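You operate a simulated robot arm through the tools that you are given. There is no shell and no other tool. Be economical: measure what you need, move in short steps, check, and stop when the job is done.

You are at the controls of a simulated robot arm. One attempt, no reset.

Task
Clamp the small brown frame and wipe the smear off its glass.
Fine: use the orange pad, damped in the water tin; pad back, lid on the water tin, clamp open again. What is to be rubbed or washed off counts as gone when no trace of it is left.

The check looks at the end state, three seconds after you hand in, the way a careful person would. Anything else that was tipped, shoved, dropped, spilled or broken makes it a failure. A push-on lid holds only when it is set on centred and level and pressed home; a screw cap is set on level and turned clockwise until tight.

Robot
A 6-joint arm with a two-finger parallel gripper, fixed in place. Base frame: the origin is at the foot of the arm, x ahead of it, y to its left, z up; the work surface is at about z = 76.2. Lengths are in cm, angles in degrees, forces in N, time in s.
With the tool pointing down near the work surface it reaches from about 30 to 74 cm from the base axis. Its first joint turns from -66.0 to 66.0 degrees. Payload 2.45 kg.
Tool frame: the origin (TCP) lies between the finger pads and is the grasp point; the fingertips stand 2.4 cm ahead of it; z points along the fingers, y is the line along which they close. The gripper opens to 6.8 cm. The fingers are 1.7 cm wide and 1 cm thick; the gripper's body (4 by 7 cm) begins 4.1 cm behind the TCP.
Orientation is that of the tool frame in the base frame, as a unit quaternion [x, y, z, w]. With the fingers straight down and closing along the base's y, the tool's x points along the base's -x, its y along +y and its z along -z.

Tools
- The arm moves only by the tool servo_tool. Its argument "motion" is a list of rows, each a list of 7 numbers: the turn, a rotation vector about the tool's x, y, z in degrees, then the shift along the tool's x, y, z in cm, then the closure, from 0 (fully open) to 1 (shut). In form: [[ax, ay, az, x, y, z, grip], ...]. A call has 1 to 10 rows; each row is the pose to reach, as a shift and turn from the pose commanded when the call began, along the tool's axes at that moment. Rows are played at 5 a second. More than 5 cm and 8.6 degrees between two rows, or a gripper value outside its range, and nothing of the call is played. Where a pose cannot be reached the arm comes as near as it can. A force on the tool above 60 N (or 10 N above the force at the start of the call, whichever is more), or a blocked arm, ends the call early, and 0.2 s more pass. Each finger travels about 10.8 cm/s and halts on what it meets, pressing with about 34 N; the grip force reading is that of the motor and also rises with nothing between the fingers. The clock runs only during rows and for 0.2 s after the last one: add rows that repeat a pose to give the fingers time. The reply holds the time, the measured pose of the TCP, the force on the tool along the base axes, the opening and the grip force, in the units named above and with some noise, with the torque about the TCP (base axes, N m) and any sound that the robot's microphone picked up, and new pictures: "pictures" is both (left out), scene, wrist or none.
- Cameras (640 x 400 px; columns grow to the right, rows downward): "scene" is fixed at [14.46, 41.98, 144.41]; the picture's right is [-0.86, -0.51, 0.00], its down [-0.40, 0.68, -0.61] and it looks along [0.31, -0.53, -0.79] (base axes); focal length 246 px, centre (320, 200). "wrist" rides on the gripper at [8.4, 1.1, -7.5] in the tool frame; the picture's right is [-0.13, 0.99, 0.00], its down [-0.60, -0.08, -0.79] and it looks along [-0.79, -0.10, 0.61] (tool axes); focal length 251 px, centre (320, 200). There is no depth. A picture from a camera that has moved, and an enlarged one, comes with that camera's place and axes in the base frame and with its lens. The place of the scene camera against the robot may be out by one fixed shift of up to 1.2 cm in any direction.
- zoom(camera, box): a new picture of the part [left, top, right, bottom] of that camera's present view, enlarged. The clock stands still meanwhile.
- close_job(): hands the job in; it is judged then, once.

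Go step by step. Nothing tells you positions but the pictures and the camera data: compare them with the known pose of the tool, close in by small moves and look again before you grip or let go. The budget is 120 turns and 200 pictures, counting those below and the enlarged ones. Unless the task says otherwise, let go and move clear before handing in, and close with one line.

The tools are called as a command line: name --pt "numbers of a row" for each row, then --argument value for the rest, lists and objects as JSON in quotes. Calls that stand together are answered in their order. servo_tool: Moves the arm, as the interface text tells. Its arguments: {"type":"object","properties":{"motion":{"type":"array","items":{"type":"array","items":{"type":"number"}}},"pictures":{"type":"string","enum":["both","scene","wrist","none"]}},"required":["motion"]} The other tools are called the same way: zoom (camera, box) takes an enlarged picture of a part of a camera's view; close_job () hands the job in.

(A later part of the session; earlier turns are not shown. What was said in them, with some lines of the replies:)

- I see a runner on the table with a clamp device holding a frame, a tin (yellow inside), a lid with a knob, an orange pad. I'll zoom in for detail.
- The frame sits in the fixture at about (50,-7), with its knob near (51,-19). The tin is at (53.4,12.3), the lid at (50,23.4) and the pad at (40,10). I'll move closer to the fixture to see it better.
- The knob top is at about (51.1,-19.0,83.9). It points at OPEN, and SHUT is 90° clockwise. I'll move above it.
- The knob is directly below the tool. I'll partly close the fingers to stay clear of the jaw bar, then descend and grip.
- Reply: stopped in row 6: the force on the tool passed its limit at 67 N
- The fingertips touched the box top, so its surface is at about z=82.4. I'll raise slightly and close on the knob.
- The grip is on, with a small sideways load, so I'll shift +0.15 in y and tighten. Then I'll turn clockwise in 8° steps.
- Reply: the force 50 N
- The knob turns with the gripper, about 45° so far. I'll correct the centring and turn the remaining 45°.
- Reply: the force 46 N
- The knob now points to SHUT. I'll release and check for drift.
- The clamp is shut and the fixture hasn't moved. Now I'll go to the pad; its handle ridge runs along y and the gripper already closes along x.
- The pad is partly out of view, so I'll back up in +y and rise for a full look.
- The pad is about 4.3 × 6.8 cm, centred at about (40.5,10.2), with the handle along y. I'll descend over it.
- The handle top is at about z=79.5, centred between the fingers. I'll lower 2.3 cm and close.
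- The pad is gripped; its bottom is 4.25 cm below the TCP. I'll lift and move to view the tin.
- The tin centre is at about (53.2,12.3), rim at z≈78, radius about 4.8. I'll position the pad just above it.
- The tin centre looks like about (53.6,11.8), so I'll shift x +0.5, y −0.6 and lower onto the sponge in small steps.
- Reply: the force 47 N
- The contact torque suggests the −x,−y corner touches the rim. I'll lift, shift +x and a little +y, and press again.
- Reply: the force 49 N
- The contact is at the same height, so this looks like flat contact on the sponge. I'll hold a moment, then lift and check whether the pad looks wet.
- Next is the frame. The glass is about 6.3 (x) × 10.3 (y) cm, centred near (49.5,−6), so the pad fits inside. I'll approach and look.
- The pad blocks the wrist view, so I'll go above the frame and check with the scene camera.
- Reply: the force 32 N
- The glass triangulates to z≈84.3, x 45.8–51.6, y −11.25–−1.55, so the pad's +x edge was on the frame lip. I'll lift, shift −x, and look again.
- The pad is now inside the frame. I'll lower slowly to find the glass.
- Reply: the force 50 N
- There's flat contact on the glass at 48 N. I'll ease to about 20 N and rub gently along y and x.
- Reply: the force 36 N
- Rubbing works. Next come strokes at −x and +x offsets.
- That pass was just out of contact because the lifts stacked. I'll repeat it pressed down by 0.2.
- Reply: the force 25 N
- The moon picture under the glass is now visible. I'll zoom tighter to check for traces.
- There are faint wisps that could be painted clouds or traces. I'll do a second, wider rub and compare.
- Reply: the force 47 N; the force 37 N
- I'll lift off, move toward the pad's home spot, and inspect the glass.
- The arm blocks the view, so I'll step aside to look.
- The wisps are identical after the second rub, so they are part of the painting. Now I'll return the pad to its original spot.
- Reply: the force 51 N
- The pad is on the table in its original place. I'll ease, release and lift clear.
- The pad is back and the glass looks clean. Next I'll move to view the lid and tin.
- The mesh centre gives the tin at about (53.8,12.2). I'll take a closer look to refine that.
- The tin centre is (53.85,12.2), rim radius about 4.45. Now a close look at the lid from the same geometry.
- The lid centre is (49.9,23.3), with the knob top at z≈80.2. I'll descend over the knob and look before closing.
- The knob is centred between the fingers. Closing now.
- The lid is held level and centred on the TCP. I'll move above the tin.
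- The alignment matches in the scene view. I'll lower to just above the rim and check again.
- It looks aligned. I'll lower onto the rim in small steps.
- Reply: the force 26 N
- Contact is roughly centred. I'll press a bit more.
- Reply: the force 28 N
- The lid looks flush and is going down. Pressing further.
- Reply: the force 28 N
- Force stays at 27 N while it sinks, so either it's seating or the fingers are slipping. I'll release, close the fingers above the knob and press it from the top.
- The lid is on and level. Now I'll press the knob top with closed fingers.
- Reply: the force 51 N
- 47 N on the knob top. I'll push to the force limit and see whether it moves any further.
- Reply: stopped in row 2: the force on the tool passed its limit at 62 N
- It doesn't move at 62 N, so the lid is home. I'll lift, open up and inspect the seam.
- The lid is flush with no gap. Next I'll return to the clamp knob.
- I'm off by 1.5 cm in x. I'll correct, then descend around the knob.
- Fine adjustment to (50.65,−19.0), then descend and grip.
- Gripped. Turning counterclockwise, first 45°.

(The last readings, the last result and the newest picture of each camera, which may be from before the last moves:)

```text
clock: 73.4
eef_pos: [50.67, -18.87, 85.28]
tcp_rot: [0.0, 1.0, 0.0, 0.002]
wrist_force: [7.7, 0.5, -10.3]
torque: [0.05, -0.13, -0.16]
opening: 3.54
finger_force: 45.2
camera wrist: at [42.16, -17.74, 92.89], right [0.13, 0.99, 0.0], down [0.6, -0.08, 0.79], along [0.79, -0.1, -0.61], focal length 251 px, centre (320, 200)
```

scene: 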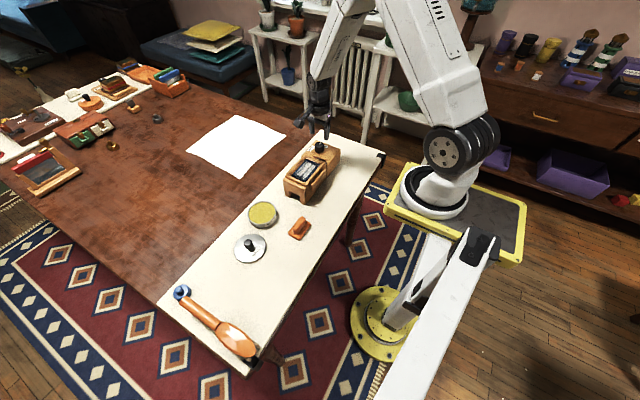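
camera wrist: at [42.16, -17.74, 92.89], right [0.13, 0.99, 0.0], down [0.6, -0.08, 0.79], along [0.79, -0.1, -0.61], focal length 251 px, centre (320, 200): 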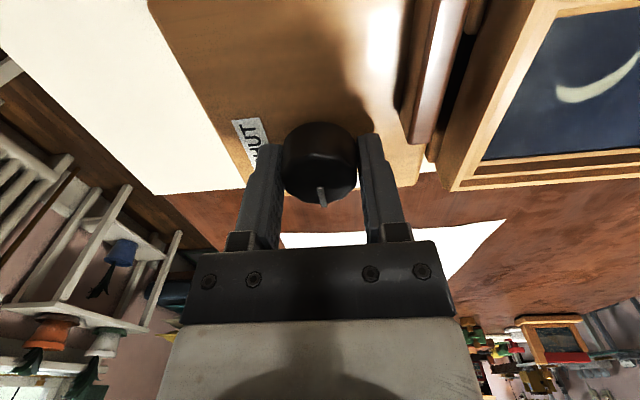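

The knob is back at OPEN and the jaw has retracted. I'll release, lift and move clear for a final look.

servo_tool --pt "0 0 0 0 0 0 0.4" --pt "0 0 0 0 0 0 0.3" --pt "0 0 0 0 0 0 0.3" --pt "0 0 0 0 0 -3 0.3" --pt "0 0 0 0 0 -7 0.3" --pt "0 0 0 2 2 -11 0.3" --pt "0 0 0 5 5 -13 0" --pt "0 0 0 5 8 -16 0" --pt "0 0 0 5 8 -16 0" --pictures "both"

zoom --camera "wrist" --box '[160, 0, 480, 140]'

zoom --camera "scene" --box '[220, 130, 380, 270]'

```text
clock: 75.4
eef_pos: [45.59, -10.85, 101.44]
tcp_rot: [-0.001, 1.0, -0.001, 0.001]
wrist_force: [-0.7, -0.2, 0.6]
torque: [-0.02, 0.01, -0.03]
opening: 6.8
finger_force: 0.1
camera wrist: at [37.13, -9.81, 108.98], right [0.13, 0.99, 0.0], down [0.6, -0.08, 0.79], along [0.79, -0.1, -0.61], focal length 251 px, centre (320, 200)
```

scene: 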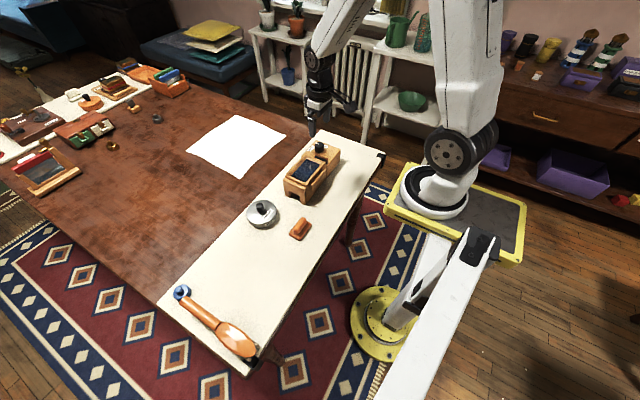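
wrist: 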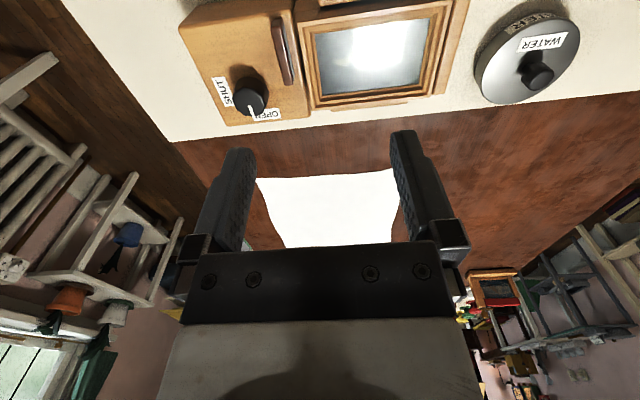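

```text
2.00 times, centred on (320, 70) of wrist
camera zoom: at [37.13, -9.81, 108.98], right [0.13, 0.99, 0.0], down [0.6, -0.08, 0.79], along [0.79, -0.1, -0.61], focal length 503 px, centre (320, 460)
```

zoom: 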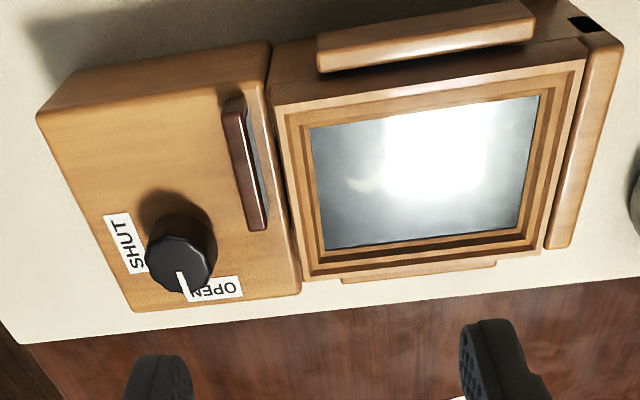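

```text
2.86 times, centred on (300, 200) of scene
camera zoom: at [14.46, 41.98, 144.41], right [-0.86, -0.51, 0.0], down [-0.4, 0.68, -0.61], along [0.31, -0.53, -0.79], focal length 704 px, centre (377, 200)
```

zoom: 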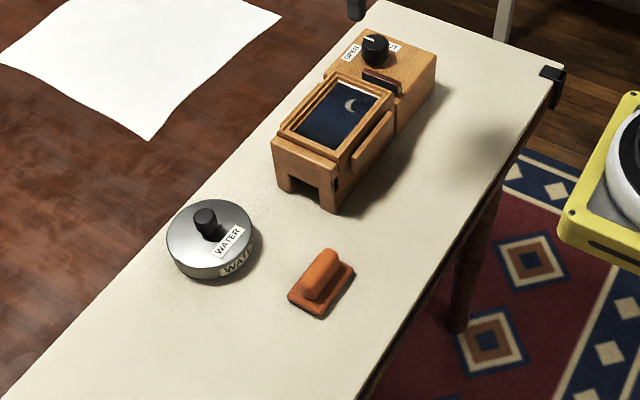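

Everything looks in place. I'll check the glass once more without glare, from near the start pose.

servo_tool --pt "0 0 0 0.5 4 -3 0" --pt "0 0 0 1 8 -6 0" --pt "0 0 0 1.5 12 -8 0" --pt "0 0 0 1.5 14 -8 0" --pt "0 0 0 1.5 14 -8 0" --pictures "none"

zoom --camera "wrist" --box '[120, 0, 300, 110]'

zoom --camera "scene" --box '[288, 152, 328, 186]'

```text
refused: row 1 steps farther than a row can; nothing moved
```

```text
3.56 times, centred on (210, 55) of wrist
camera zoom: at [37.13, -9.81, 108.98], right [0.13, 0.99, 0.0], down [0.6, -0.08, 0.79], along [0.79, -0.1, -0.61], focal length 894 px, centre (711, 716)
```

zoom: 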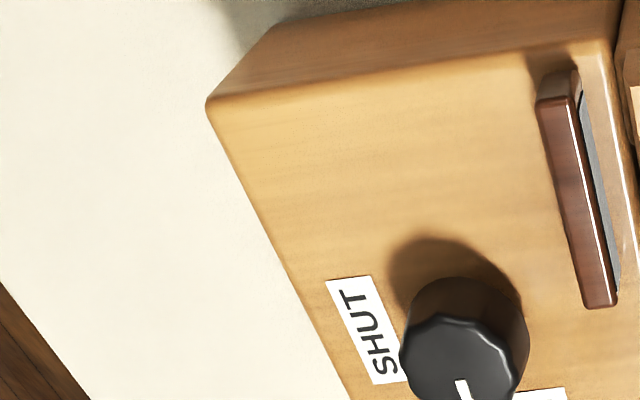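

```text
11.76 times, centred on (308, 169) of scene
camera zoom: at [14.46, 41.98, 144.41], right [-0.86, -0.51, 0.0], down [-0.4, 0.68, -0.61], along [0.31, -0.53, -0.79], focal length 2899 px, centre (461, 565)
```

zoom: 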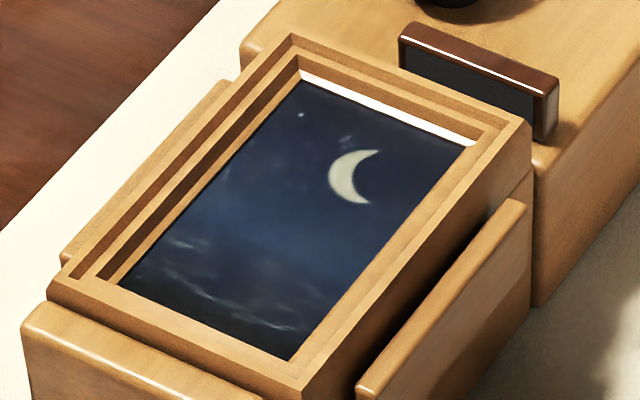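

The first move was refused because its opening step was too long. I'll repeat it with shorter steps.

servo_tool --pt "0 0 0 0.5 3 -2.5 0" --pt "0 0 0 1 6 -5 0" --pt "0 0 0 1.5 10 -7 0" --pt "0 0 0 1.5 14 -8 0" --pt "0 0 0 1.5 14 -8 0" --pictures "none"

zoom --camera "wrist" --box '[160, 0, 300, 90]'

```text
clock: 76.6
eef_pos: [44.15, 3.1, 109.15]
tcp_rot: [0.0, 1.0, 0.0, 0.001]
wrist_force: [0.8, -0.6, 0.2]
torque: [-0.02, 0.01, -0.02]
opening: 6.79
finger_force: 0.1
```

```text
4.44 times, centred on (230, 45) of wrist
camera zoom: at [35.6, 4.16, 116.64], right [0.13, 0.99, 0.0], down [0.6, -0.08, 0.79], along [0.79, -0.1, -0.61], focal length 1118 px, centre (720, 889)
```

zoom: 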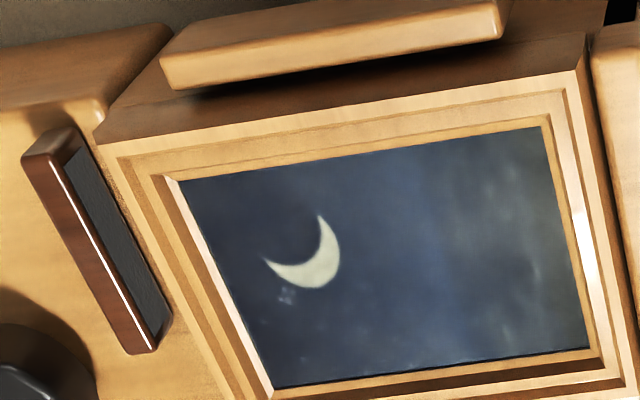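

The glass is clean: the remaining wisps run across the old smear's direction and belong to the painted sea and sky. The pad is back, the lid is pressed home and the clamp is open, so I'm handing in.

close_job

```text
The job is handed in.
```

I clamped the frame, wiped the smear off its glass with the damped orange pad, put the pad back, pressed the lid onto the water tin and opened the clamp again.
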